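You operate a simulated robot arm through the tools that you are given. There is no shell and no other tool.

You are at the controls of a simulated robot arm. One attempt, no reset.

Task
Open the cookbook on the stand at the blue tab and fetch the shaker its page names.
Fine: brass clip down to turn the pages, both clips up after; the shaker goes on the dresser top.

The check looks at the end state, three seconds after you hand in, the way a careful person would. Anything else that was tipped, shoved, dropped, spilled or broken makes it a failure.

Robot
A 7-joint arm with a two-finger parallel gripper, fixed in place. Base frame: the origin is on the floor under the middle of its stand, x ahead of it, y to its left, z up. Units: mm, degrees, N and s.
It reaches about 1247 mm from its shoulder. Its first joint turns from -132.0 to 132.0 degrees. Payload 3.91 kg.
Tool frame: the origin (TCP) lies between the finger pads and is the grasp point; the fingertips stand 30 mm ahead of it; z points along the fingers, y is the line along which they close. Largest opening 110 mm; finger width 20, thickness 10; the body of the gripper, 48 by 112 mm, starts 55 mm behind the TCP.
Orientation is that of the tool frame in the base frame, as a unit quaternion [w, x, y, z]. With the fingers straight down and closing along the base's y, the tool's x points along the base's -x, its y along +y and its z along -z.

Tools
- The arm moves only by the tool apply_moves. Its argument "targets" is a list of rows, each an object (a shift or turn left out is 0, a gripper value left out holds the last) with "delta_pos": the shift along the tool's x, y, z in m, a list of three; "dr": the turn, a rotation vector about the tool's x, y, z in degrees, a list of three; "jaw": the closure, from 0 (fully open) to 1 (shut). In form: [{"delta_pos": [tx, ty, tz], "dr": [ax, ay, az], "jaw": jaw}, ...]. A call has 1 to 20 rows; each row shifts and turns the commanded pose from where the row before left it, along the tool's axes as they then stand. A row lasts 0.2 s, in which the tool goes at most 50 mm and 8.6 degrees; a call with a longer step from one row to the next is refused whole, and so is a gripper value outside its range. Where a pose cannot be reached the arm comes as near as it can. A force on the tool above 90 N (or 10 N above the force at the start of the call, whichever is more), or a blocked arm, ends the call early, and 0.2 s more pass. The fingers move at their own pace (about 108 mm/s each) and stop on an object; they squeeze with about 30 N. The grip force told is the motor's: it shows also when the fingers shut on nothing. Time passes only in rows, and 0.2 s behind the last, so rows that do not move let the fingers close. The reply holds the time, the measured pose of the TCP, the force on the tool along the base axes, the opening and the grip force, in the units named above and with some noise, with the torque about the TCP (base axes, N m) and any sound that the robot's microphone picked up.
- Cameras (640 x 400 px; columns grow to the right, rows downward): "scene" is fixed at [40.8, 496.8, 1553.4]; the picture's right is [-0.48, 0.88, 0.00], its down [-0.35, -0.19, -0.92] and it looks along [-0.80, -0.44, 0.40] (base axes); focal length 214 px, centre (320, 200). "wrist" rides on the gripper at [72, 17, -103] in the tool frame; the picture's right is [-0.23, 0.97, 0.00], its down [-0.76, -0.18, -0.62] and it looks along [-0.61, -0.14, 0.78] (tool axes); focal length 222 px, centre (320, 200). There is no depth. A picture from a camera that has moved, and an enlarged one, comes with that camera's place and axes in the base frame and with its lens. The place of the scene camera against the robot may be out by one fixed shift of up to 18 mm in any direction.
- capture(camera): a new picture of that camera. The clock stands still meanwhile.
- close_up(camera, box): a new picture of the part [left, top, right, bottom] of that camera's present view, enlarged. The clock stands still meanwhile.
- close_job(): hands the job in; it is judged then, once.

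Nothing tells you positions but the pictures and the camera data. Unless the task says otherwise, let go and move clear before handing in.

The tools are called by a JSON object that holds its "name" and its "arguments". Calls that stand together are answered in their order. apply_moves: Moves the arm, as the interface text tells. Its arguments: {"type":"object","properties":{"targets":{"type":"array","items":{"type":"object","properties":{"delta_pos":{"type":"array","items":{"type":"number"}},"dr":{"type":"array","items":{"type":"number"}},"jaw":{"type":"number"}}}}},"required":["targets"]} The other tools are called the same way: capture (camera) takes a picture; close_up (camera, box) takes an enlarged picture of a part of a camera's view; close_job () hands the job in.

At the start:

```text
time: 0.0
eef_pos: [288.2, 343.1, 1614.6]
orientation: [0.0, 0.0, 1.0, 0.0]
force: [0.1, -0.4, 0.7]
torque: [-0.04, -0.01, 0.02]
gripper_width: 109.9
grasp_force: 0.0
```

scene: 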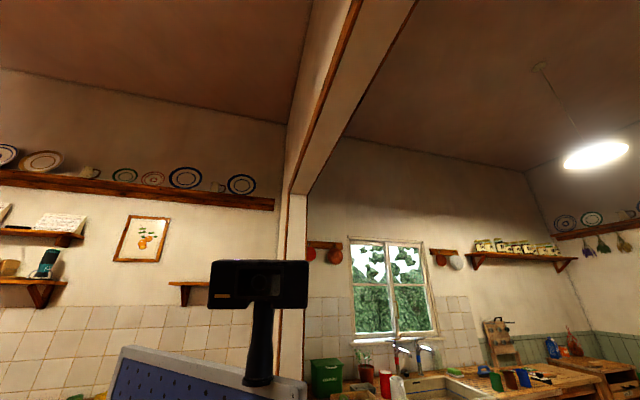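
wrist: 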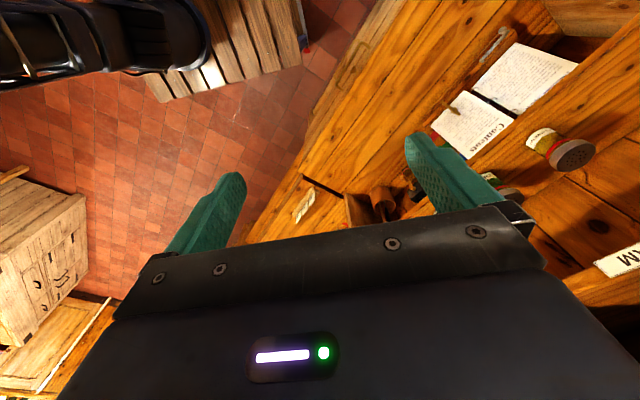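

The scene camera looks up and back at the far wall. The wrist camera shows a book with "Contents" on a dresser and some shakers on a shelf. I'll look closer before I move anything.

{"name": "close_up", "arguments": {"camera": "wrist", "box": [400, 0, 640, 150]}}

{"name": "close_up", "arguments": {"camera": "wrist", "box": [400, 120, 640, 270]}}

{"name": "close_up", "arguments": {"camera": "wrist", "box": [240, 100, 480, 250]}}

{"name": "close_up", "arguments": {"camera": "scene", "box": [0, 200, 320, 400]}}

{"name": "close_up", "arguments": {"camera": "scene", "box": [320, 200, 640, 400]}}

```text
2.67 times, centred on (520, 75) of wrist
camera zoom: at [216.8, 360.4, 1717.2], right [0.23, 0.97, 0.0], down [0.76, -0.18, 0.62], along [0.61, -0.14, -0.78], focal length 592 px, centre (-213, 533)
```

zoom: 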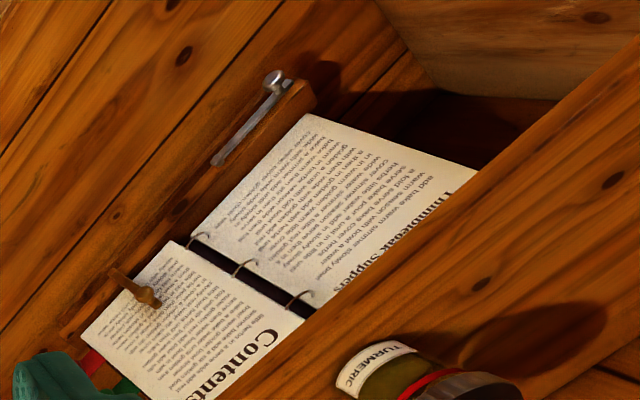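

```text
2.67 times, centred on (520, 195) of wrist
camera zoom: at [216.8, 360.4, 1717.2], right [0.23, 0.97, 0.0], down [0.76, -0.18, 0.62], along [0.61, -0.14, -0.78], focal length 592 px, centre (-213, 213)
```

zoom: 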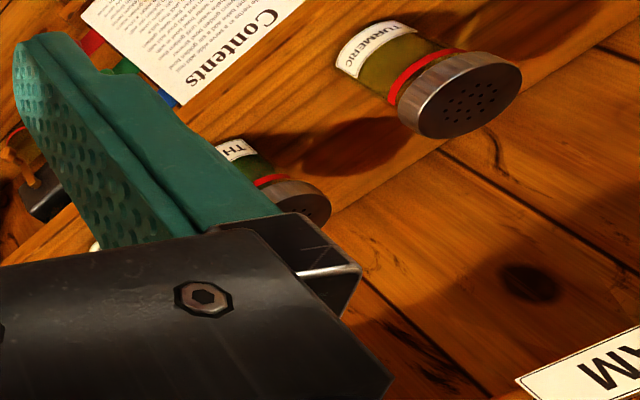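

```text
2.67 times, centred on (360, 175) of wrist
camera zoom: at [216.8, 360.4, 1717.2], right [0.23, 0.97, 0.0], down [0.76, -0.18, 0.62], along [0.61, -0.14, -0.78], focal length 592 px, centre (213, 267)
```

zoom: 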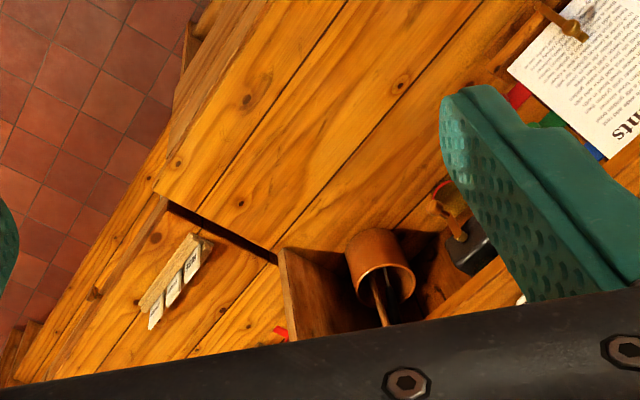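

```text
2.00 times, centred on (160, 300) of scene
camera zoom: at [40.8, 496.8, 1553.4], right [-0.48, 0.88, 0.0], down [-0.35, -0.19, -0.92], along [-0.8, -0.44, 0.4], focal length 429 px, centre (640, 0)
```

zoom: 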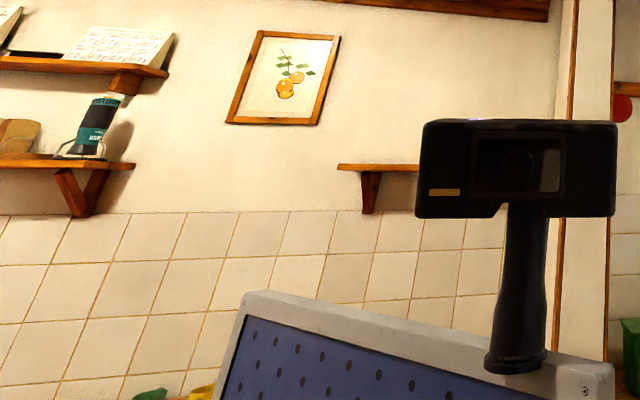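

```text
2.00 times, centred on (480, 300) of scene
camera zoom: at [40.8, 496.8, 1553.4], right [-0.48, 0.88, 0.0], down [-0.35, -0.19, -0.92], along [-0.8, -0.44, 0.4], focal length 429 px, centre (0, 0)
```

zoom: 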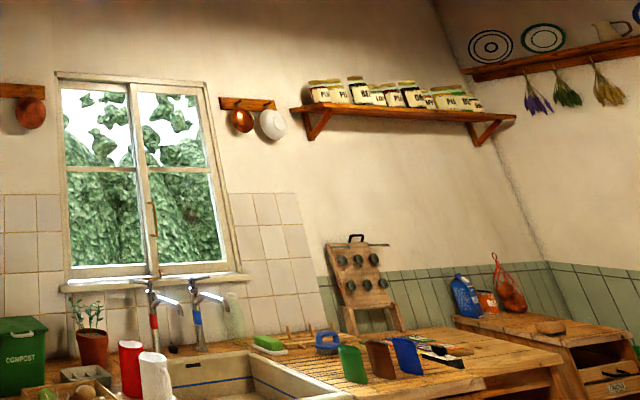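

The picture is upside down: image right is +y and image bottom is up. The dresser stands ahead and to the left, turned about 54° from x. I'll yaw the tool so the camera faces it squarely.

{"name": "apply_moves", "arguments": {"targets": [{"dr": [0, 0, -8.4]}, {"dr": [0, 0, -8.4]}, {"dr": [0, 0, -8.4]}, {"dr": [0, 0, -8.4]}, {"dr": [0, 0, -8.4]}, {"dr": [0, 0, -8.4]}, {"dr": [0, 0, -8.4]}, {"dr": [0, 0, -8.4]}]}}

{"name": "capture", "arguments": {"camera": "wrist"}}

```text
time: 1.8
eef_pos: [288.5, 343.0, 1613.0]
orientation: [0.001, -0.554, 0.832, -0.001]
force: [-0.2, -0.3, 0.0]
torque: [0.0, 0.01, -0.05]
gripper_width: 109.9
grasp_force: 0.0
```

```text
taken
camera wrist: at [245.5, 283.1, 1716.9], right [-0.81, 0.58, 0.0], down [0.46, 0.63, 0.62], along [0.36, 0.51, -0.78], focal length 222 px, centre (320, 200)
```

wrist: 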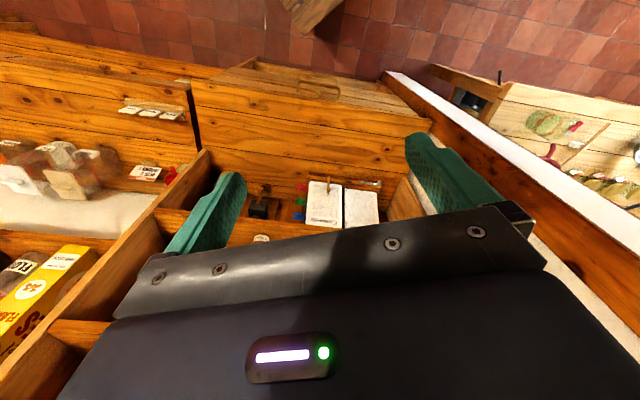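

I'm facing the dresser now, but the gripper hides its upper part. I'll tilt the fingers forward in steps to look under the shelves.

{"name": "apply_moves", "arguments": {"targets": [{"dr": [0, -8.4, 0]}, {"dr": [0, -8.4, 0]}, {"dr": [0, -8.4, 0]}, {"dr": [0, -8.4, 0]}]}}

{"name": "capture", "arguments": {"camera": "wrist"}}

```text
time: 2.8
eef_pos: [289.7, 344.5, 1613.9]
orientation: [0.241, -0.53, 0.797, 0.16]
force: [0.0, -0.1, 0.1]
torque: [-0.03, 0.0, -0.01]
gripper_width: 110.1
grasp_force: 0.1
```

```text
taken
camera wrist: at [228.5, 242.0, 1659.0], right [-0.82, 0.55, 0.13], down [0.28, 0.2, 0.94], along [0.49, 0.81, -0.31], focal length 222 px, centre (320, 200)
```

wrist: 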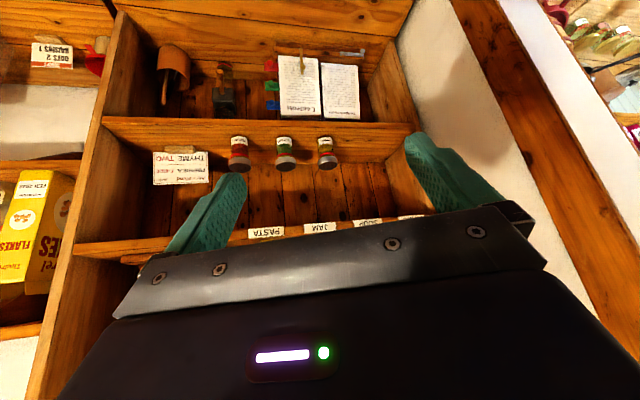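

Now I can see the stand on the lower shelf, three shakers on the shelf above, and several cards. I'll read the labels.

{"name": "close_up", "arguments": {"camera": "wrist", "box": [140, 130, 220, 190]}}

{"name": "close_up", "arguments": {"camera": "wrist", "box": [210, 120, 360, 200]}}

{"name": "close_up", "arguments": {"camera": "wrist", "box": [250, 30, 390, 130]}}

{"name": "close_up", "arguments": {"camera": "wrist", "box": [140, 30, 280, 120]}}

{"name": "close_up", "arguments": {"camera": "wrist", "box": [220, 190, 440, 260]}}

{"name": "close_up", "arguments": {"camera": "wrist", "box": [0, 20, 120, 200]}}

```text
6.67 times, centred on (180, 160) of wrist
camera zoom: at [228.5, 242.0, 1659.0], right [-0.82, 0.55, 0.13], down [0.28, 0.2, 0.94], along [0.49, 0.81, -0.31], focal length 1481 px, centre (1253, 467)
```

zoom: 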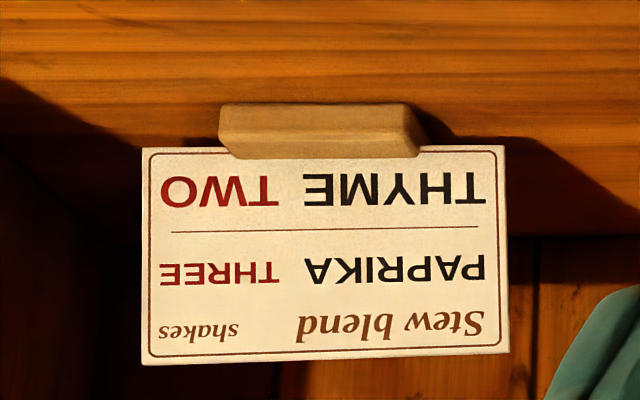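

```text
4.27 times, centred on (285, 160) of wrist
camera zoom: at [228.5, 242.0, 1659.0], right [-0.82, 0.55, 0.13], down [0.28, 0.2, 0.94], along [0.49, 0.81, -0.31], focal length 948 px, centre (469, 371)
```

zoom: 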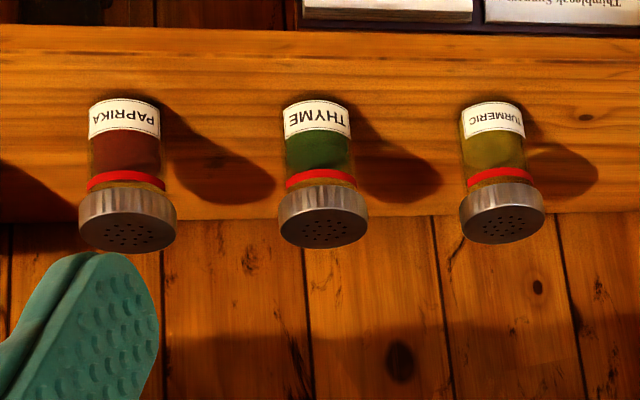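

```text
4.00 times, centred on (320, 80) of wrist
camera zoom: at [228.5, 242.0, 1659.0], right [-0.82, 0.55, 0.13], down [0.28, 0.2, 0.94], along [0.49, 0.81, -0.31], focal length 888 px, centre (320, 680)
```

zoom: 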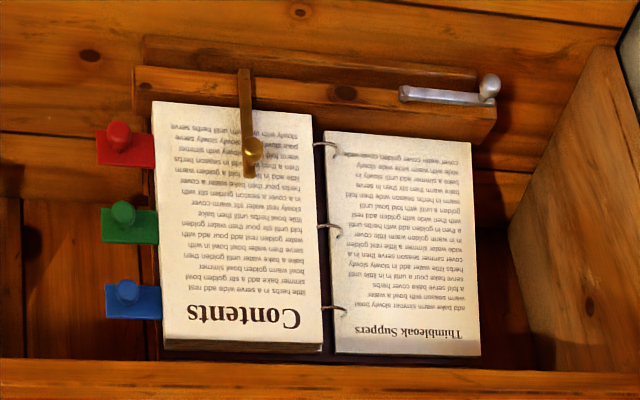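

```text
4.44 times, centred on (210, 75) of wrist
camera zoom: at [228.5, 242.0, 1659.0], right [-0.82, 0.55, 0.13], down [0.28, 0.2, 0.94], along [0.49, 0.81, -0.31], focal length 987 px, centre (809, 756)
```

zoom: 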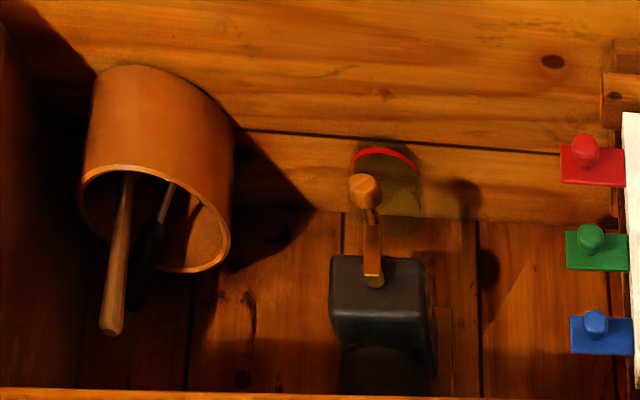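

```text
2.91 times, centred on (330, 225) of wrist
camera zoom: at [228.5, 242.0, 1659.0], right [-0.82, 0.55, 0.13], down [0.28, 0.2, 0.94], along [0.49, 0.81, -0.31], focal length 646 px, centre (291, 127)
```

zoom: 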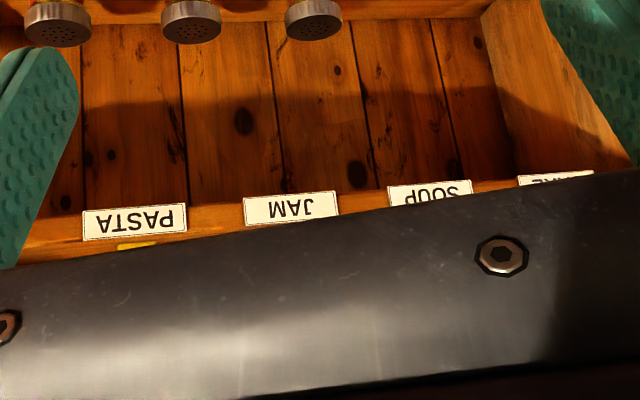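

```text
2.22 times, centred on (60, 110) of wrist
camera zoom: at [228.5, 242.0, 1659.0], right [-0.82, 0.55, 0.13], down [0.28, 0.2, 0.94], along [0.49, 0.81, -0.31], focal length 494 px, centre (898, 400)
```

zoom: 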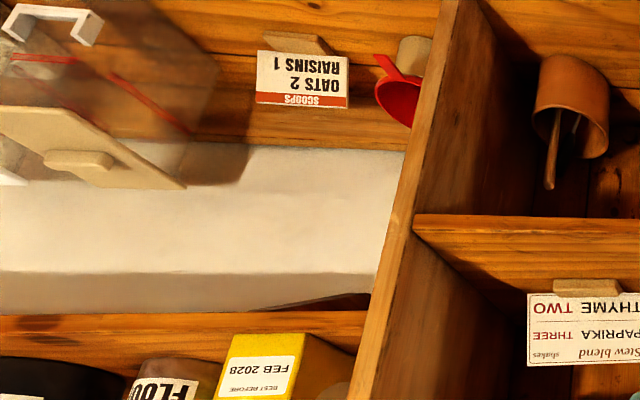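

The book, as seen upright, has "Contents" on the right page. Blue, green and red tabs run down its right edge, the brass clip is up on the right page and the steel clip lies down at the left. I'll roll the gripper so the camera rides above it, which is better for work on the stand, and do it in stages.

{"name": "apply_moves", "arguments": {"targets": [{"dr": [0, 0, 8.5]}, {"dr": [0, 0, 8.5]}, {"dr": [0, 0, 8.5]}, {"dr": [0, 0, 8.5]}, {"dr": [0, 0, 8.5]}, {"dr": [0, 0, 8.5]}, {"dr": [0, 0, 8.5]}, {"dr": [0, 0, 8.5]}, {"dr": [0, 0, 8.5]}, {"dr": [0, 0, 8.5]}]}}

{"name": "capture", "arguments": {"camera": "wrist"}}

```text
time: 5.0
eef_pos: [290.3, 342.9, 1616.0]
orientation: [0.07, 0.148, 0.945, 0.282]
force: [-0.1, -0.2, 0.8]
torque: [-0.02, 0.01, -0.01]
gripper_width: 110.1
grasp_force: 0.1
```

```text
taken
camera wrist: at [203.0, 327.2, 1706.0], right [0.45, 0.7, 0.55], down [0.54, -0.7, 0.46], along [0.71, 0.09, -0.7], focal length 222 px, centre (320, 200)
```

wrist: 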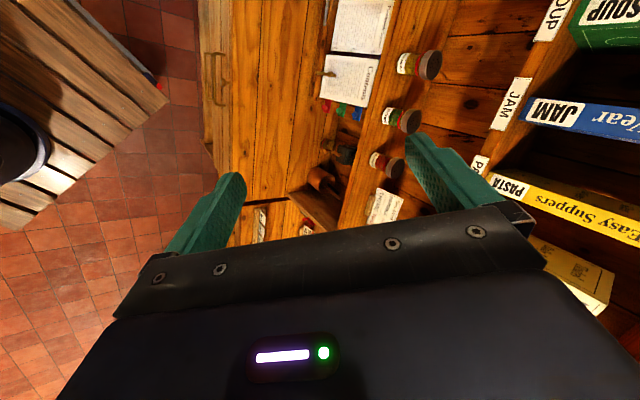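

{"name": "apply_moves", "arguments": {"targets": [{"dr": [0, 0, 8.5]}, {"dr": [0, 0, 8.5]}, {"dr": [0, 0, 8.5]}, {"dr": [0, 0, 8.5]}, {"dr": [0, 0, 8.5]}, {"dr": [0, 0, 8.5]}, {"dr": [0, 0, 8.5]}, {"dr": [0, 0, 8.5]}, {"dr": [0, 0, 8.5]}, {"dr": [0, 0, 8.5]}, {"dr": [0, 0, 8.5]}]}}

{"name": "capture", "arguments": {"camera": "wrist"}}

```text
time: 7.4
eef_pos: [289.3, 343.3, 1614.3]
orientation: [-0.158, 0.79, 0.54, 0.243]
force: [0.0, 0.2, 0.4]
torque: [0.0, 0.0, -0.02]
gripper_width: 110.0
grasp_force: 0.1
```

```text
taken
camera wrist: at [304.7, 340.6, 1740.2], right [0.84, -0.54, -0.11], down [-0.53, -0.84, 0.1], along [-0.15, -0.02, -0.99], focal length 222 px, centre (320, 200)
```

wrist: 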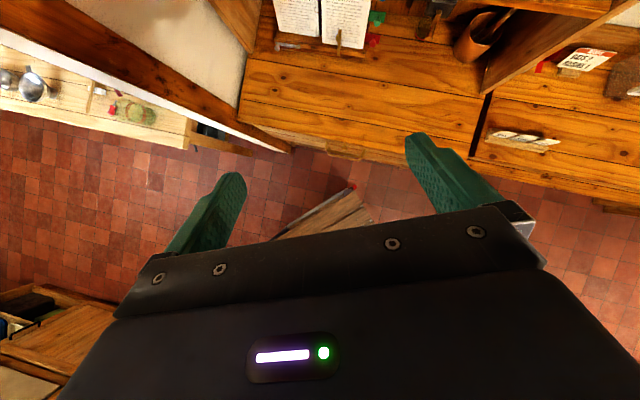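

The roll worked and the picture is upright now. Next I'll square the yaw to the dresser (normal at about azimuth 50°) and pitch the fingers up to about 14° below level.

{"name": "apply_moves", "arguments": {"targets": [{"dr": [-4.7, -0.1, 7.05]}, {"dr": [-4.7, -0.1, 7.05]}, {"dr": [0, 8.5, 0]}, {"dr": [0, 8.5, 0]}, {"dr": [0, 8.5, 0]}, {"dr": [0, 8.5, 0]}, {"dr": [0, 8.5, 0]}]}}

{"name": "capture", "arguments": {"camera": "wrist"}}

```text
time: 9.0
eef_pos: [306.7, 346.8, 1611.3]
orientation: [-0.263, 0.712, 0.342, 0.554]
force: [0.3, 0.2, -0.4]
torque: [0.03, 0.02, 0.0]
gripper_width: 110.1
grasp_force: 0.1
```

```text
taken
camera wrist: at [267.8, 272.7, 1705.5], right [0.72, -0.66, -0.22], down [-0.63, -0.51, -0.58], along [0.27, 0.56, -0.78], focal length 222 px, centre (320, 200)
```

wrist: 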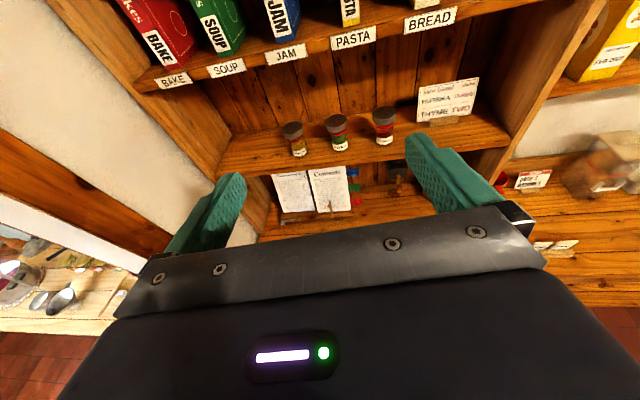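

The view is upright and squared, with the shakers left to right as Turmeric, Thyme, Paprika. I'll move down and forward to get a near view of the book while staying well clear of the shelves.

{"name": "apply_moves", "arguments": {"targets": [{"delta_pos": [-0.028, -0.003, 0.029]}, {"delta_pos": [-0.028, -0.003, 0.029]}, {"delta_pos": [-0.028, -0.003, 0.029]}, {"delta_pos": [-0.028, -0.003, 0.029]}, {"delta_pos": [-0.028, -0.003, 0.029]}, {"delta_pos": [-0.028, -0.003, 0.029]}]}}

{"name": "capture", "arguments": {"camera": "wrist"}}

```text
time: 10.4
eef_pos: [363.2, 452.0, 1410.1]
orientation: [-0.258, 0.709, 0.343, 0.56]
force: [-9.7, 3.9, 0.5]
torque: [-0.12, -0.21, -0.79]
gripper_width: 110.3
grasp_force: 0.1
```

```text
taken
camera wrist: at [323.2, 378.1, 1505.1], right [0.72, -0.66, -0.2], down [-0.63, -0.5, -0.59], along [0.29, 0.56, -0.78], focal length 222 px, centre (320, 200)
```

wrist: 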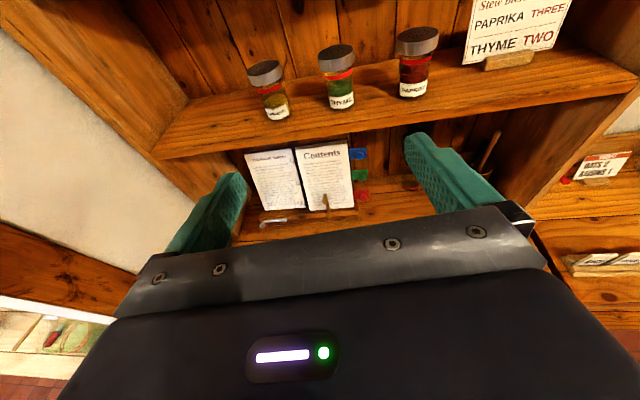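

There is an odd sideways force reading of about 10 N. I'll hold still for a moment to see if it was only the motion.

{"name": "apply_moves", "arguments": {"targets": [{"delta_pos": [0, 0, 0]}, {"delta_pos": [0, 0, 0]}]}}

{"name": "capture", "arguments": {"camera": "scene"}}

```text
time: 11.0
eef_pos: [358.7, 454.3, 1409.8]
orientation: [-0.262, 0.707, 0.345, 0.559]
force: [0.8, -0.4, -0.7]
torque: [-0.02, 0.01, 0.01]
gripper_width: 110.1
grasp_force: 0.0
```

```text
taken
```

scene: 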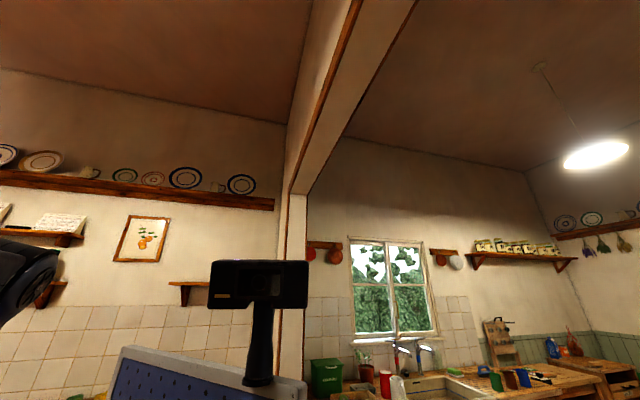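

The force was only from the motion. I'll take enlarged views of the book, the clips and the shelf.

{"name": "close_up", "arguments": {"camera": "wrist", "box": [230, 130, 390, 230]}}

{"name": "close_up", "arguments": {"camera": "wrist", "box": [230, 30, 390, 130]}}

{"name": "close_up", "arguments": {"camera": "wrist", "box": [340, 20, 500, 120]}}

{"name": "close_up", "arguments": {"camera": "wrist", "box": [340, 110, 500, 210]}}

```text
4.00 times, centred on (310, 180) of wrist
camera zoom: at [318.8, 379.6, 1505.0], right [0.73, -0.65, -0.21], down [-0.62, -0.51, -0.59], along [0.28, 0.56, -0.78], focal length 888 px, centre (360, 280)
```

zoom: 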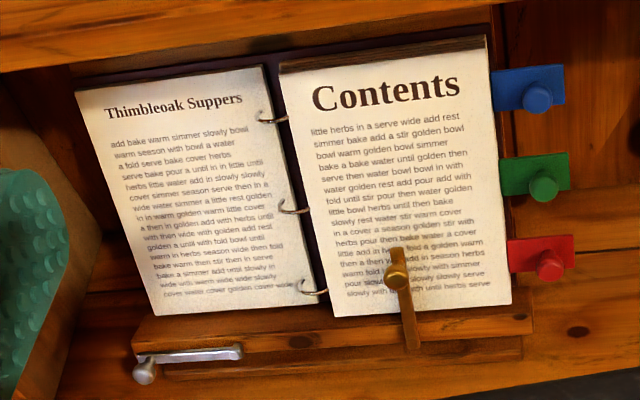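

```text
4.00 times, centred on (310, 80) of wrist
camera zoom: at [318.8, 379.6, 1505.0], right [0.73, -0.65, -0.21], down [-0.62, -0.51, -0.59], along [0.28, 0.56, -0.78], focal length 888 px, centre (360, 680)
```

zoom: 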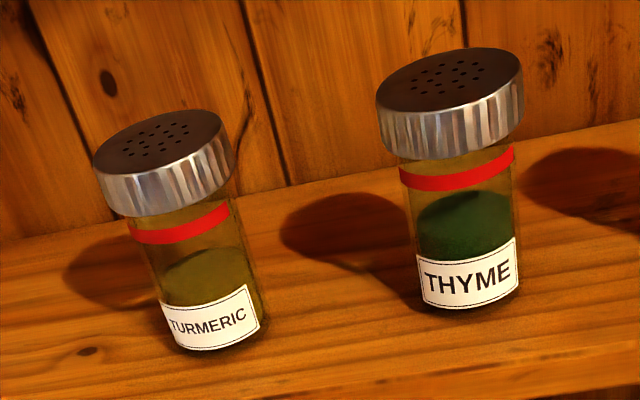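

```text
4.00 times, centred on (420, 70) of wrist
camera zoom: at [318.8, 379.6, 1505.0], right [0.73, -0.65, -0.21], down [-0.62, -0.51, -0.59], along [0.28, 0.56, -0.78], focal length 888 px, centre (-80, 720)
```

zoom: 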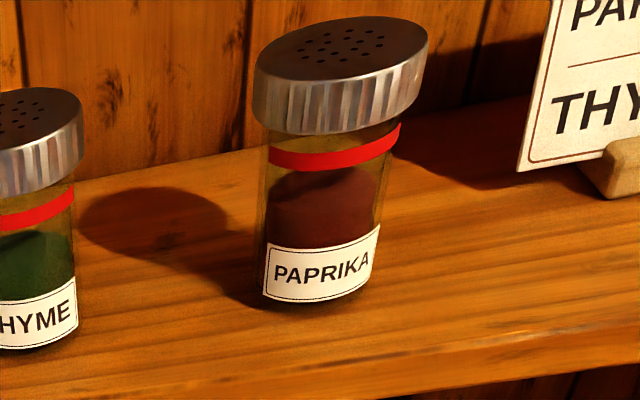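

```text
4.00 times, centred on (420, 160) of wrist
camera zoom: at [318.8, 379.6, 1505.0], right [0.73, -0.65, -0.21], down [-0.62, -0.51, -0.59], along [0.28, 0.56, -0.78], focal length 888 px, centre (-80, 360)
```

zoom: 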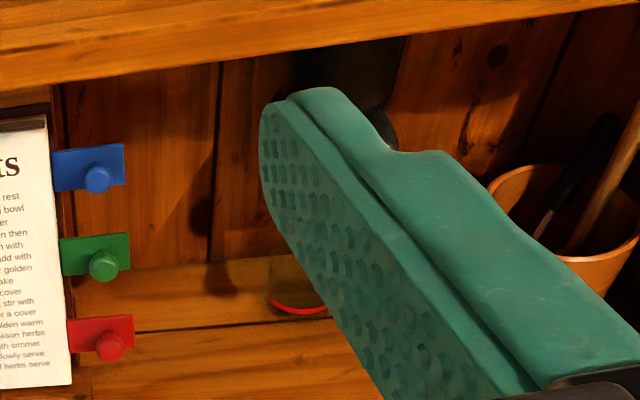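

The tabs each carry a knob at the right edge: blue on top, then green, then red. I'll go closer to see how the leaves and clips are built.

{"name": "apply_moves", "arguments": {"targets": [{"delta_pos": [-0.0292, -0.004, 0.0283]}, {"delta_pos": [-0.0292, -0.004, 0.0283]}, {"delta_pos": [-0.0292, -0.004, 0.0283]}, {"delta_pos": [-0.0292, -0.004, 0.0283]}, {"delta_pos": [-0.0292, -0.004, 0.0283]}, {"delta_pos": [-0.0292, -0.004, 0.0283]}, {"delta_pos": [0, 0, 0]}, {"delta_pos": [0, 0, 0]}]}}

{"name": "capture", "arguments": {"camera": "wrist"}}

```text
time: 12.8
eef_pos: [417.5, 563.0, 1197.5]
orientation: [-0.263, 0.707, 0.347, 0.557]
force: [0.0, 0.2, 1.5]
torque: [0.01, 0.02, -0.02]
gripper_width: 110.1
grasp_force: 0.0
```

```text
taken
camera wrist: at [377.9, 488.4, 1292.3], right [0.73, -0.65, -0.21], down [-0.62, -0.51, -0.59], along [0.28, 0.56, -0.78], focal length 222 px, centre (320, 200)
```

wrist: 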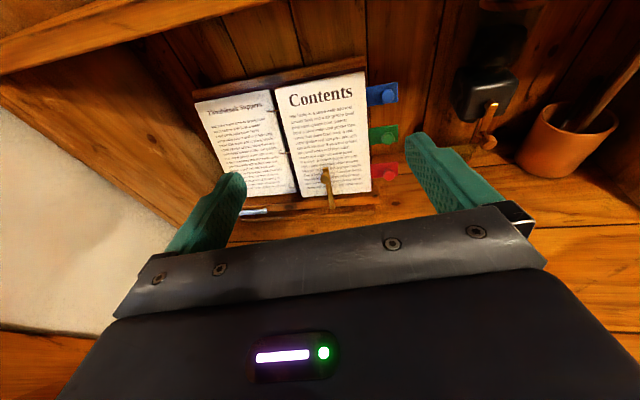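

{"name": "close_up", "arguments": {"camera": "wrist", "box": [310, 60, 430, 200]}}

{"name": "close_up", "arguments": {"camera": "wrist", "box": [230, 140, 400, 240]}}

{"name": "close_up", "arguments": {"camera": "wrist", "box": [180, 50, 340, 150]}}

```text
2.86 times, centred on (370, 130) of wrist
camera zoom: at [377.9, 488.4, 1292.3], right [0.73, -0.65, -0.21], down [-0.62, -0.51, -0.59], along [0.28, 0.56, -0.78], focal length 635 px, centre (177, 400)
```

zoom: 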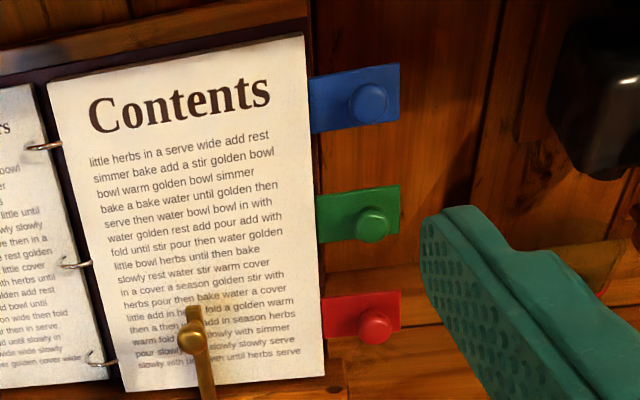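

```text
3.76 times, centred on (315, 190) of wrist
camera zoom: at [377.9, 488.4, 1292.3], right [0.73, -0.65, -0.21], down [-0.62, -0.51, -0.59], along [0.28, 0.56, -0.78], focal length 836 px, centre (339, 238)
```

zoom: 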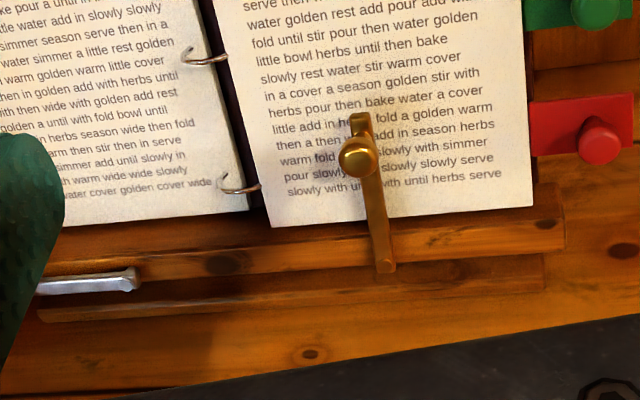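

```text
4.00 times, centred on (260, 100) of wrist
camera zoom: at [377.9, 488.4, 1292.3], right [0.73, -0.65, -0.21], down [-0.62, -0.51, -0.59], along [0.28, 0.56, -0.78], focal length 888 px, centre (560, 600)
```

zoom: 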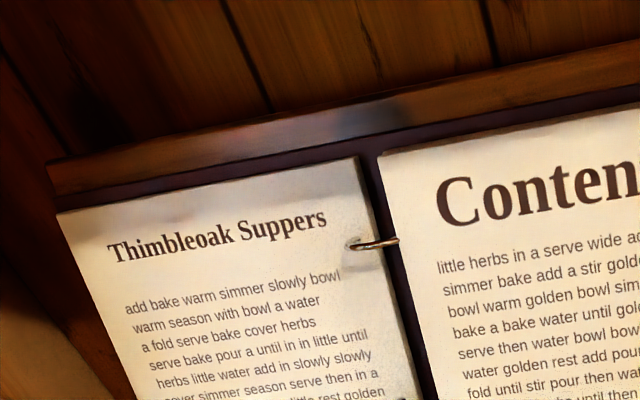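

The tabs, rings and clips are clear now. I'll zoom on the tab roots to see which leaf each tab belongs to.

{"name": "close_up", "arguments": {"camera": "wrist", "box": [355, 70, 405, 105]}}

{"name": "close_up", "arguments": {"camera": "wrist", "box": [355, 115, 405, 150]}}

{"name": "close_up", "arguments": {"camera": "wrist", "box": [355, 155, 405, 200]}}

{"name": "close_up", "arguments": {"camera": "wrist", "box": [440, 20, 640, 200]}}

```text
11.43 times, centred on (380, 88) of wrist
camera zoom: at [377.9, 488.4, 1292.3], right [0.73, -0.65, -0.21], down [-0.62, -0.51, -0.59], along [0.28, 0.56, -0.78], focal length 2538 px, centre (-366, 1486)
```

zoom: 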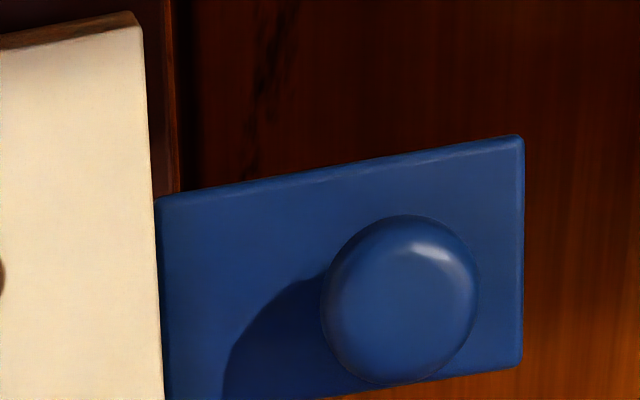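

```text
11.43 times, centred on (380, 132) of wrist
camera zoom: at [377.9, 488.4, 1292.3], right [0.73, -0.65, -0.21], down [-0.62, -0.51, -0.59], along [0.28, 0.56, -0.78], focal length 2538 px, centre (-366, 971)
```

zoom: 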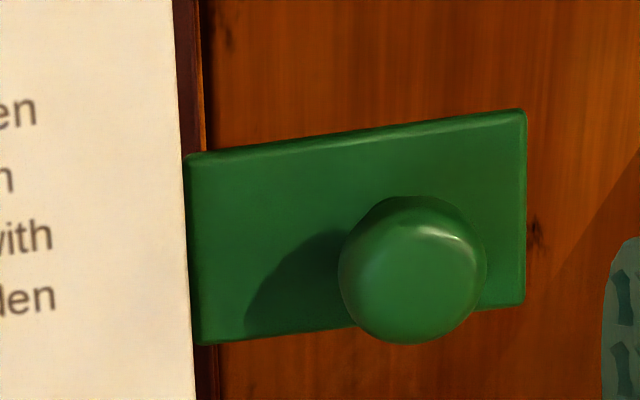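

```text
8.89 times, centred on (380, 178) of wrist
camera zoom: at [377.9, 488.4, 1292.3], right [0.73, -0.65, -0.21], down [-0.62, -0.51, -0.59], along [0.28, 0.56, -0.78], focal length 1974 px, centre (-213, 400)
```

zoom: 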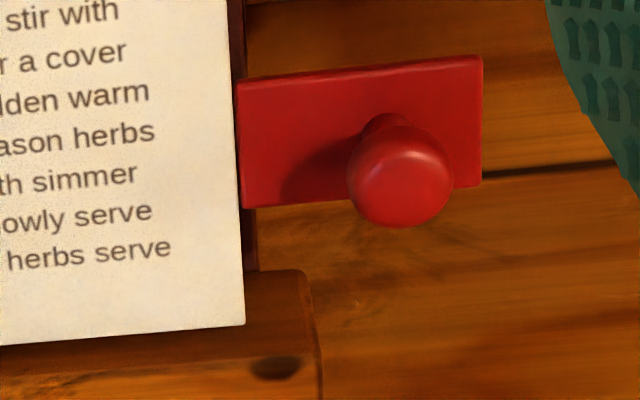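

```text
2.22 times, centred on (540, 110) of wrist
camera zoom: at [377.9, 488.4, 1292.3], right [0.73, -0.65, -0.21], down [-0.62, -0.51, -0.59], along [0.28, 0.56, -0.78], focal length 494 px, centre (-169, 400)
```

zoom: 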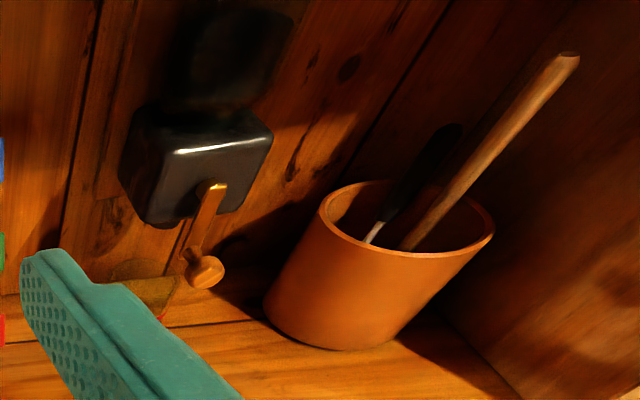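

By triangulation, the blue knob is at about (634, 684, 1107) and the brass knob at about (527, 735, 989). The page leans back about 21° and faces azimuth 50°. I'll move in front of the clips with the fingers along the page normal and look closely.

{"name": "apply_moves", "arguments": {"targets": [{"delta_pos": [-0.0279, -0.005, 0.0301]}, {"delta_pos": [-0.0279, -0.005, 0.0301]}, {"delta_pos": [-0.0279, -0.005, 0.0301]}, {"delta_pos": [-0.0279, -0.005, 0.0301]}, {"dr": [0, -7.5, 0]}, {"delta_pos": [0, 0, 0]}, {"delta_pos": [0, 0, 0]}]}}

{"name": "capture", "arguments": {"camera": "wrist"}}

{"name": "close_up", "arguments": {"camera": "wrist", "box": [200, 60, 400, 190]}}

```text
time: 14.4
eef_pos: [461.1, 644.6, 1061.0]
orientation: [-0.24, 0.742, 0.363, 0.51]
force: [-0.3, 0.0, 0.1]
torque: [0.01, 0.0, 0.03]
gripper_width: 109.6
grasp_force: 0.0
```

```text
taken
camera wrist: at [428.4, 579.5, 1165.6], right [0.71, -0.67, -0.2], down [-0.67, -0.57, -0.48], along [0.21, 0.48, -0.85], focal length 222 px, centre (320, 200)
```

wrist: 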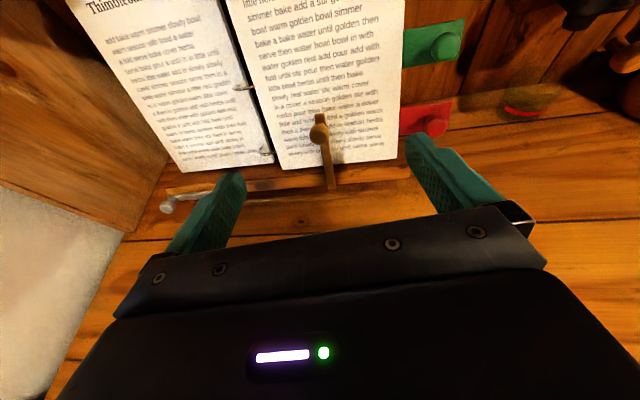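

```text
3.08 times, centred on (300, 125) of wrist
camera zoom: at [428.4, 579.5, 1165.6], right [0.71, -0.67, -0.2], down [-0.67, -0.57, -0.48], along [0.21, 0.48, -0.85], focal length 684 px, centre (382, 431)
```

zoom: 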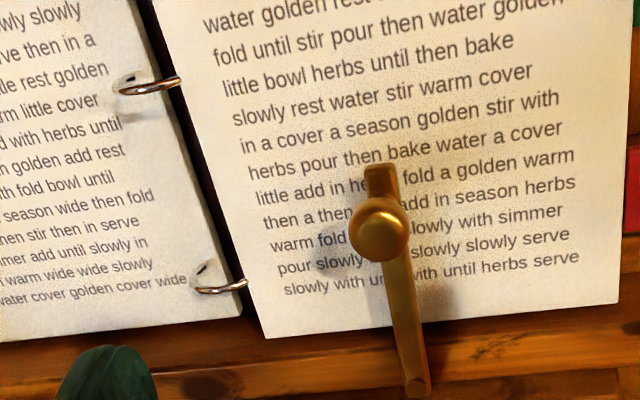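

The brass lever pivots at the ledge front and stands up in front of the page, with its knob dead ahead about 80 mm past the TCP. I'll close the fingers, step left of it and ease forward, watching the forces.

{"name": "apply_moves", "arguments": {"targets": [{"jaw": 1}, {"jaw": 1}, {"delta_pos": [0, -0.03, 0]}, {"delta_pos": [0, 0, 0.025]}, {"delta_pos": [0, 0, 0]}, {"delta_pos": [0, 0, 0]}]}}

{"name": "capture", "arguments": {"camera": "wrist"}}

{"name": "close_up", "arguments": {"camera": "wrist", "box": [240, 60, 440, 190]}}

```text
time: 15.8
eef_pos: [451.9, 679.5, 1052.2]
orientation: [-0.239, 0.742, 0.363, 0.51]
force: [0.2, -0.5, 1.7]
torque: [0.01, 0.03, 0.02]
gripper_width: 0.0
grasp_force: 29.7
```

```text
taken
camera wrist: at [419.7, 616.3, 1156.4], right [0.71, -0.67, -0.2], down [-0.67, -0.57, -0.48], along [0.21, 0.48, -0.85], focal length 222 px, centre (320, 200)
```

wrist: 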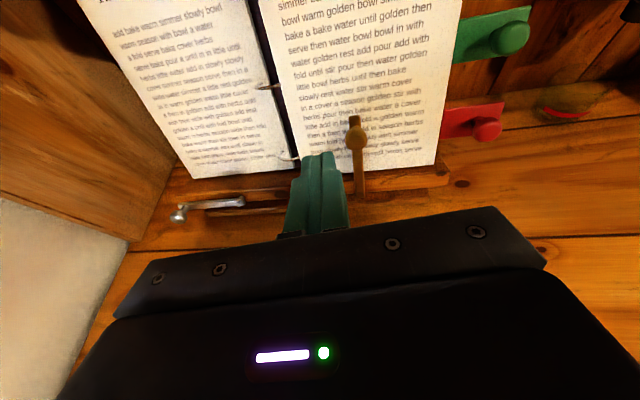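

```text
3.08 times, centred on (340, 125) of wrist
camera zoom: at [419.7, 616.3, 1156.4], right [0.71, -0.67, -0.2], down [-0.67, -0.57, -0.48], along [0.21, 0.48, -0.85], focal length 684 px, centre (258, 431)
```

zoom: 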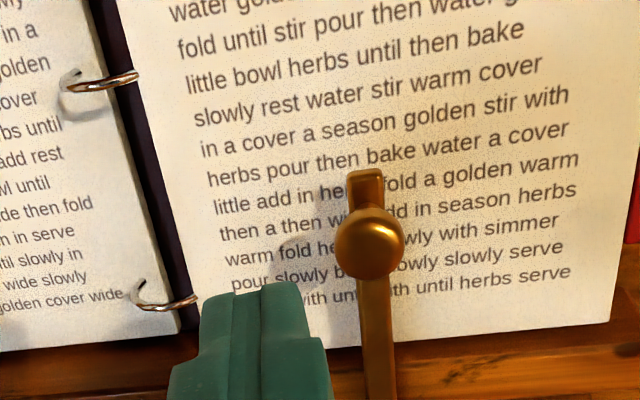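

Relative to the tool, the brass knob is 28 mm right, level, and 55 mm ahead. The page is about 45 mm behind it, so there is room. I'll advance 27 mm beside the knob and check.

{"name": "apply_moves", "arguments": {"targets": [{"delta_pos": [-0.003, 0, 0.014]}, {"delta_pos": [0, 0, 0.013]}, {"delta_pos": [0, 0, 0]}, {"delta_pos": [0, 0, 0]}]}}

{"name": "close_up", "arguments": {"camera": "wrist", "box": [240, 90, 440, 215]}}

```text
time: 16.8
eef_pos: [465.7, 699.3, 1038.3]
orientation: [-0.239, 0.742, 0.363, 0.51]
force: [0.0, 0.4, 0.0]
torque: [0.01, 0.01, -0.01]
gripper_width: 0.0
grasp_force: 30.0
```

```text
3.20 times, centred on (340, 152) of wrist
camera zoom: at [434.9, 635.4, 1143.5], right [0.71, -0.67, -0.2], down [-0.67, -0.57, -0.48], along [0.21, 0.48, -0.85], focal length 711 px, centre (256, 352)
```

zoom: 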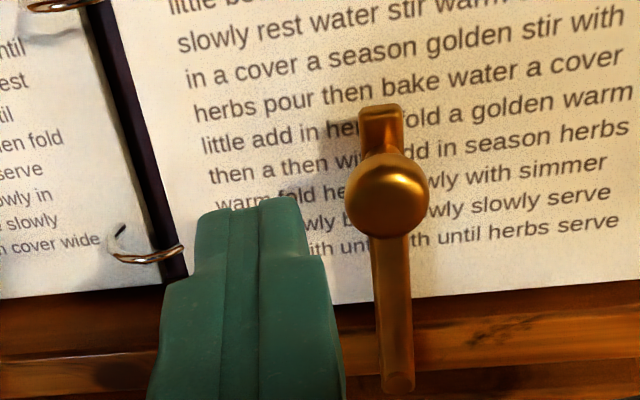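

The geometry matches. Now I'll nudge right to touch the knob and start the lever turning.

{"name": "apply_moves", "arguments": {"targets": [{"delta_pos": [0, 0.01, 0]}, {"delta_pos": [0, 0.005, 0]}, {"delta_pos": [0, 0.005, 0]}, {"delta_pos": [0, 0.004, 0]}]}}

{"name": "close_up", "arguments": {"camera": "wrist", "box": [240, 90, 440, 215]}}

```text
time: 17.8
eef_pos: [484.3, 684.9, 1038.3]
orientation: [-0.239, 0.742, 0.363, 0.51]
force: [0.0, -0.6, 0.0]
torque: [-0.02, -0.05, 0.02]
gripper_width: 0.1
grasp_force: 29.9
```

```text
3.20 times, centred on (340, 152) of wrist
camera zoom: at [453.0, 621.1, 1144.1], right [0.71, -0.67, -0.2], down [-0.67, -0.57, -0.48], along [0.21, 0.48, -0.85], focal length 711 px, centre (256, 352)
```

zoom: 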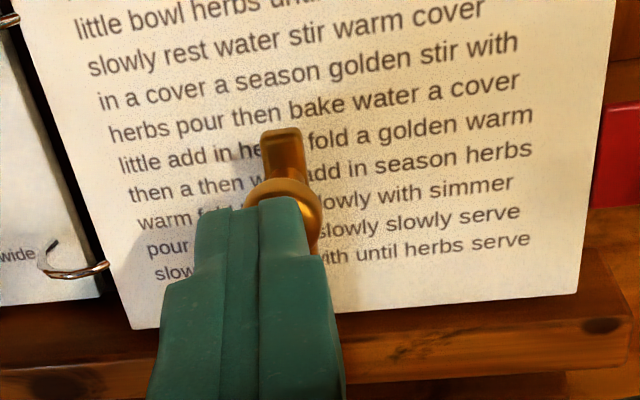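

The finger passed in front of the knob without touching it, so the knob sits about 12 mm deeper than I estimated. I'll back off left, go 14 mm deeper and push again.

{"name": "apply_moves", "arguments": {"targets": [{"delta_pos": [0, -0.024, 0]}, {"delta_pos": [0, 0, 0.014]}, {"delta_pos": [0, 0.01, 0]}, {"delta_pos": [0, 0.005, 0]}, {"delta_pos": [0, 0.004, 0]}]}}

{"name": "close_up", "arguments": {"camera": "wrist", "box": [240, 90, 440, 215]}}

```text
time: 19.0
eef_pos: [488.8, 698.9, 1032.9]
orientation: [-0.24, 0.742, 0.363, 0.51]
force: [0.4, -0.3, 1.0]
torque: [-0.01, 0.01, 0.02]
gripper_width: 0.1
grasp_force: 29.8
```

```text
3.20 times, centred on (340, 152) of wrist
camera zoom: at [457.3, 634.3, 1138.5], right [0.71, -0.67, -0.2], down [-0.67, -0.57, -0.48], along [0.21, 0.48, -0.85], focal length 711 px, centre (256, 352)
```

zoom: 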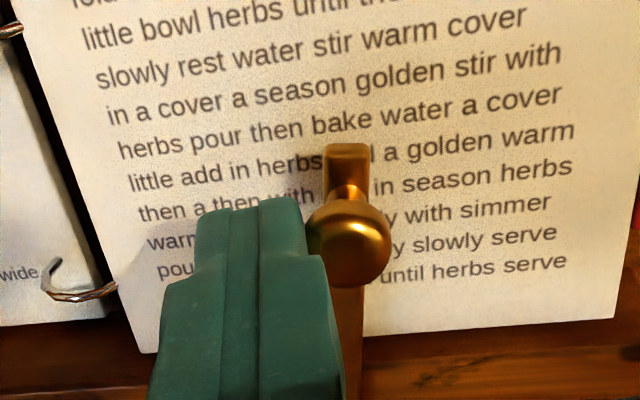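

{"name": "apply_moves", "arguments": {"targets": [{"delta_pos": [0, 0.005, 0]}, {"delta_pos": [0, 0.005, 0]}, {"delta_pos": [0, 0.005, 0]}]}}

{"name": "close_up", "arguments": {"camera": "wrist", "box": [240, 90, 440, 215]}}

```text
time: 19.8
eef_pos: [500.5, 689.1, 1034.5]
orientation: [-0.239, 0.742, 0.363, 0.511]
force: [0.0, -0.3, 0.4]
torque: [0.01, 0.03, -0.01]
gripper_width: 0.1
grasp_force: 30.3
```

```text
3.20 times, centred on (340, 152) of wrist
camera zoom: at [469.8, 624.9, 1139.1], right [0.71, -0.67, -0.2], down [-0.67, -0.57, -0.49], along [0.22, 0.48, -0.85], focal length 711 px, centre (256, 352)
```

zoom: 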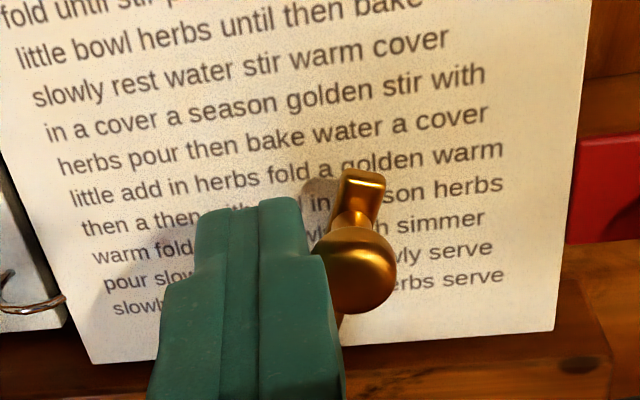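

The lever is turning freely to the right. I'll follow its arc.

{"name": "apply_moves", "arguments": {"targets": [{"delta_pos": [0, 0.007, 0]}, {"delta_pos": [0, 0.007, 0]}, {"delta_pos": [-0.001, 0.007, 0]}, {"delta_pos": [-0.002, 0.007, 0]}]}}

{"name": "close_up", "arguments": {"camera": "wrist", "box": [240, 90, 440, 215]}}

```text
time: 20.8
eef_pos: [521.9, 670.0, 1030.6]
orientation: [-0.239, 0.742, 0.363, 0.51]
force: [0.2, 0.0, 0.5]
torque: [0.02, -0.01, -0.03]
gripper_width: 0.0
grasp_force: 29.9
```

```text
3.20 times, centred on (340, 152) of wrist
camera zoom: at [490.5, 606.6, 1136.4], right [0.71, -0.67, -0.2], down [-0.67, -0.57, -0.48], along [0.21, 0.48, -0.85], focal length 711 px, centre (256, 352)
```

zoom: 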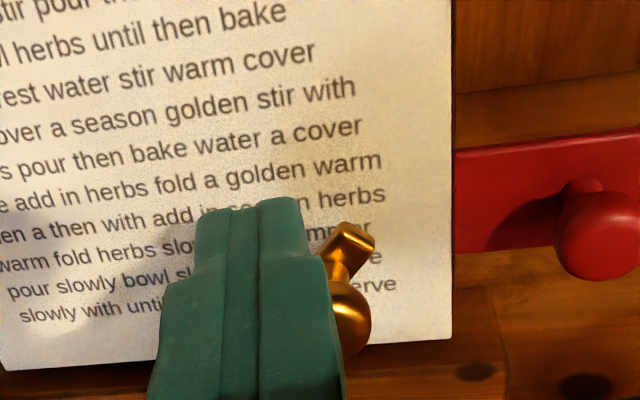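

{"name": "apply_moves", "arguments": {"targets": [{"delta_pos": [-0.003, 0.006, 0]}, {"delta_pos": [-0.004, 0.006, 0]}, {"delta_pos": [-0.005, 0.006, 0]}, {"delta_pos": [-0.006, 0.005, 0]}]}}

{"name": "close_up", "arguments": {"camera": "wrist", "box": [240, 90, 440, 215]}}

```text
time: 21.8
eef_pos: [536.3, 650.9, 1014.9]
orientation: [-0.24, 0.742, 0.363, 0.51]
force: [0.2, 0.1, 0.0]
torque: [0.02, 0.0, 0.01]
gripper_width: 0.1
grasp_force: 29.9
```

```text
3.20 times, centred on (340, 152) of wrist
camera zoom: at [504.6, 587.3, 1119.9], right [0.71, -0.67, -0.2], down [-0.67, -0.57, -0.49], along [0.21, 0.48, -0.85], focal length 711 px, centre (256, 352)
```

zoom: 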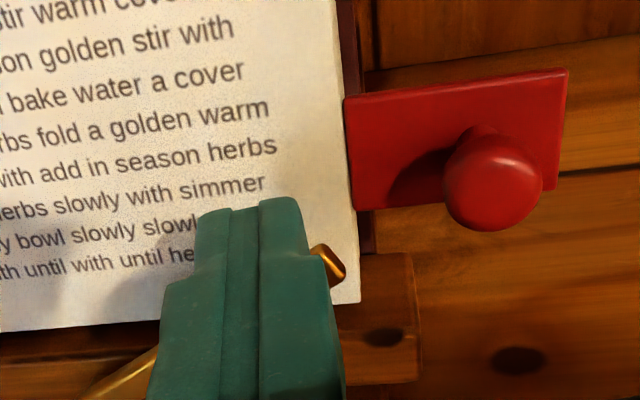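

{"name": "apply_moves", "arguments": {"targets": [{"delta_pos": [-0.006, 0.004, 0]}, {"delta_pos": [-0.006, 0.003, 0]}, {"delta_pos": [-0.006, 0.002, 0]}, {"delta_pos": [-0.005, 0.001, 0]}]}}

{"name": "close_up", "arguments": {"camera": "wrist", "box": [220, 90, 440, 230]}}

```text
time: 22.8
eef_pos: [539.4, 637.8, 993.5]
orientation: [-0.24, 0.742, 0.363, 0.51]
force: [1.3, -0.1, 0.5]
torque: [0.0, -0.01, 0.04]
gripper_width: 0.0
grasp_force: 30.1
```

```text
2.86 times, centred on (330, 160) of wrist
camera zoom: at [507.7, 573.8, 1098.4], right [0.71, -0.67, -0.2], down [-0.67, -0.57, -0.48], along [0.21, 0.48, -0.85], focal length 635 px, centre (291, 314)
```

zoom: 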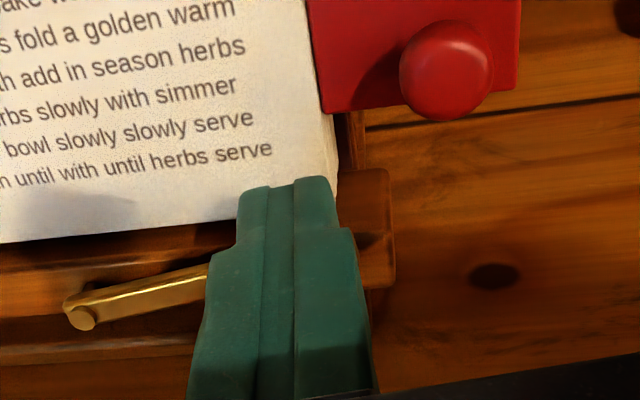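

{"name": "apply_moves", "arguments": {"targets": [{"delta_pos": [-0.004, 0.001, 0]}, {"delta_pos": [-0.004, 0, 0]}, {"delta_pos": [-0.003, 0, 0]}]}}

{"name": "close_up", "arguments": {"camera": "wrist", "box": [220, 90, 440, 230]}}

```text
time: 23.6
eef_pos: [537.5, 634.8, 983.8]
orientation: [-0.239, 0.743, 0.362, 0.511]
force: [0.7, -0.8, 0.3]
torque: [0.04, -0.04, 0.01]
gripper_width: 0.1
grasp_force: 29.6
```

```text
2.86 times, centred on (330, 160) of wrist
camera zoom: at [506.2, 570.1, 1088.5], right [0.71, -0.67, -0.2], down [-0.67, -0.57, -0.48], along [0.21, 0.48, -0.85], focal length 635 px, centre (291, 314)
```

zoom: 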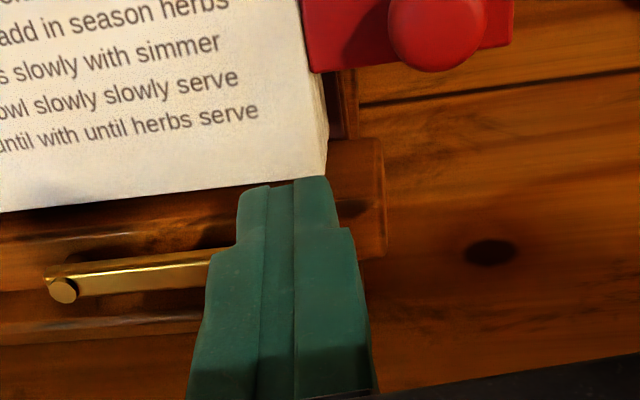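

The brass lever now lies along the ledge. I'll lift off, retreat and look to confirm it stays down.

{"name": "apply_moves", "arguments": {"targets": [{"delta_pos": [-0.002, 0, 0]}, {"delta_pos": [0.006, 0, 0]}, {"delta_pos": [0.01, 0, -0.02]}, {"delta_pos": [0.01, 0, -0.04]}, {"delta_pos": [0.01, 0, -0.04]}, {"delta_pos": [0.02, 0, -0.02]}, {"delta_pos": [0, 0, 0]}]}}

{"name": "capture", "arguments": {"camera": "wrist"}}

{"name": "close_up", "arguments": {"camera": "wrist", "box": [180, 60, 420, 210]}}

```text
time: 25.2
eef_pos: [480.8, 563.8, 1078.4]
orientation: [-0.239, 0.742, 0.362, 0.511]
force: [-0.1, 0.4, 0.3]
torque: [0.0, 0.03, 0.01]
gripper_width: 0.1
grasp_force: 29.8
```

```text
taken
camera wrist: at [448.5, 499.8, 1182.7], right [0.71, -0.67, -0.2], down [-0.67, -0.57, -0.48], along [0.21, 0.48, -0.85], focal length 222 px, centre (320, 200)
```

wrist: 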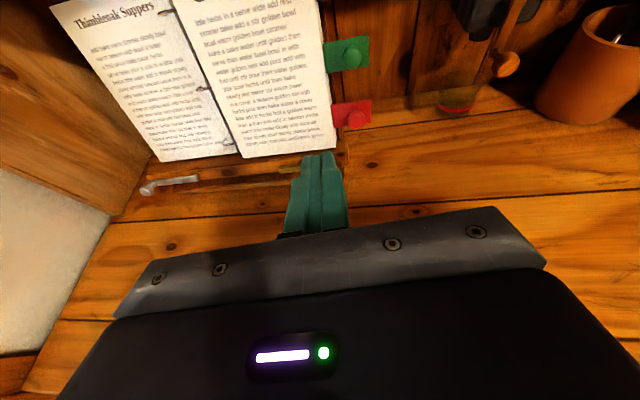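

```text
2.67 times, centred on (300, 135) of wrist
camera zoom: at [448.5, 499.8, 1182.7], right [0.71, -0.67, -0.2], down [-0.67, -0.57, -0.48], along [0.21, 0.48, -0.85], focal length 592 px, centre (373, 373)
```

zoom: 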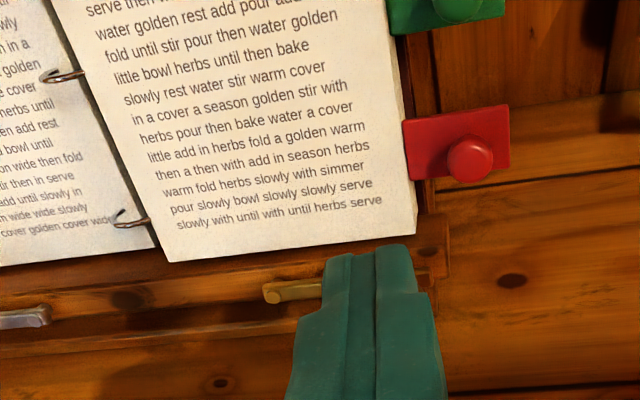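

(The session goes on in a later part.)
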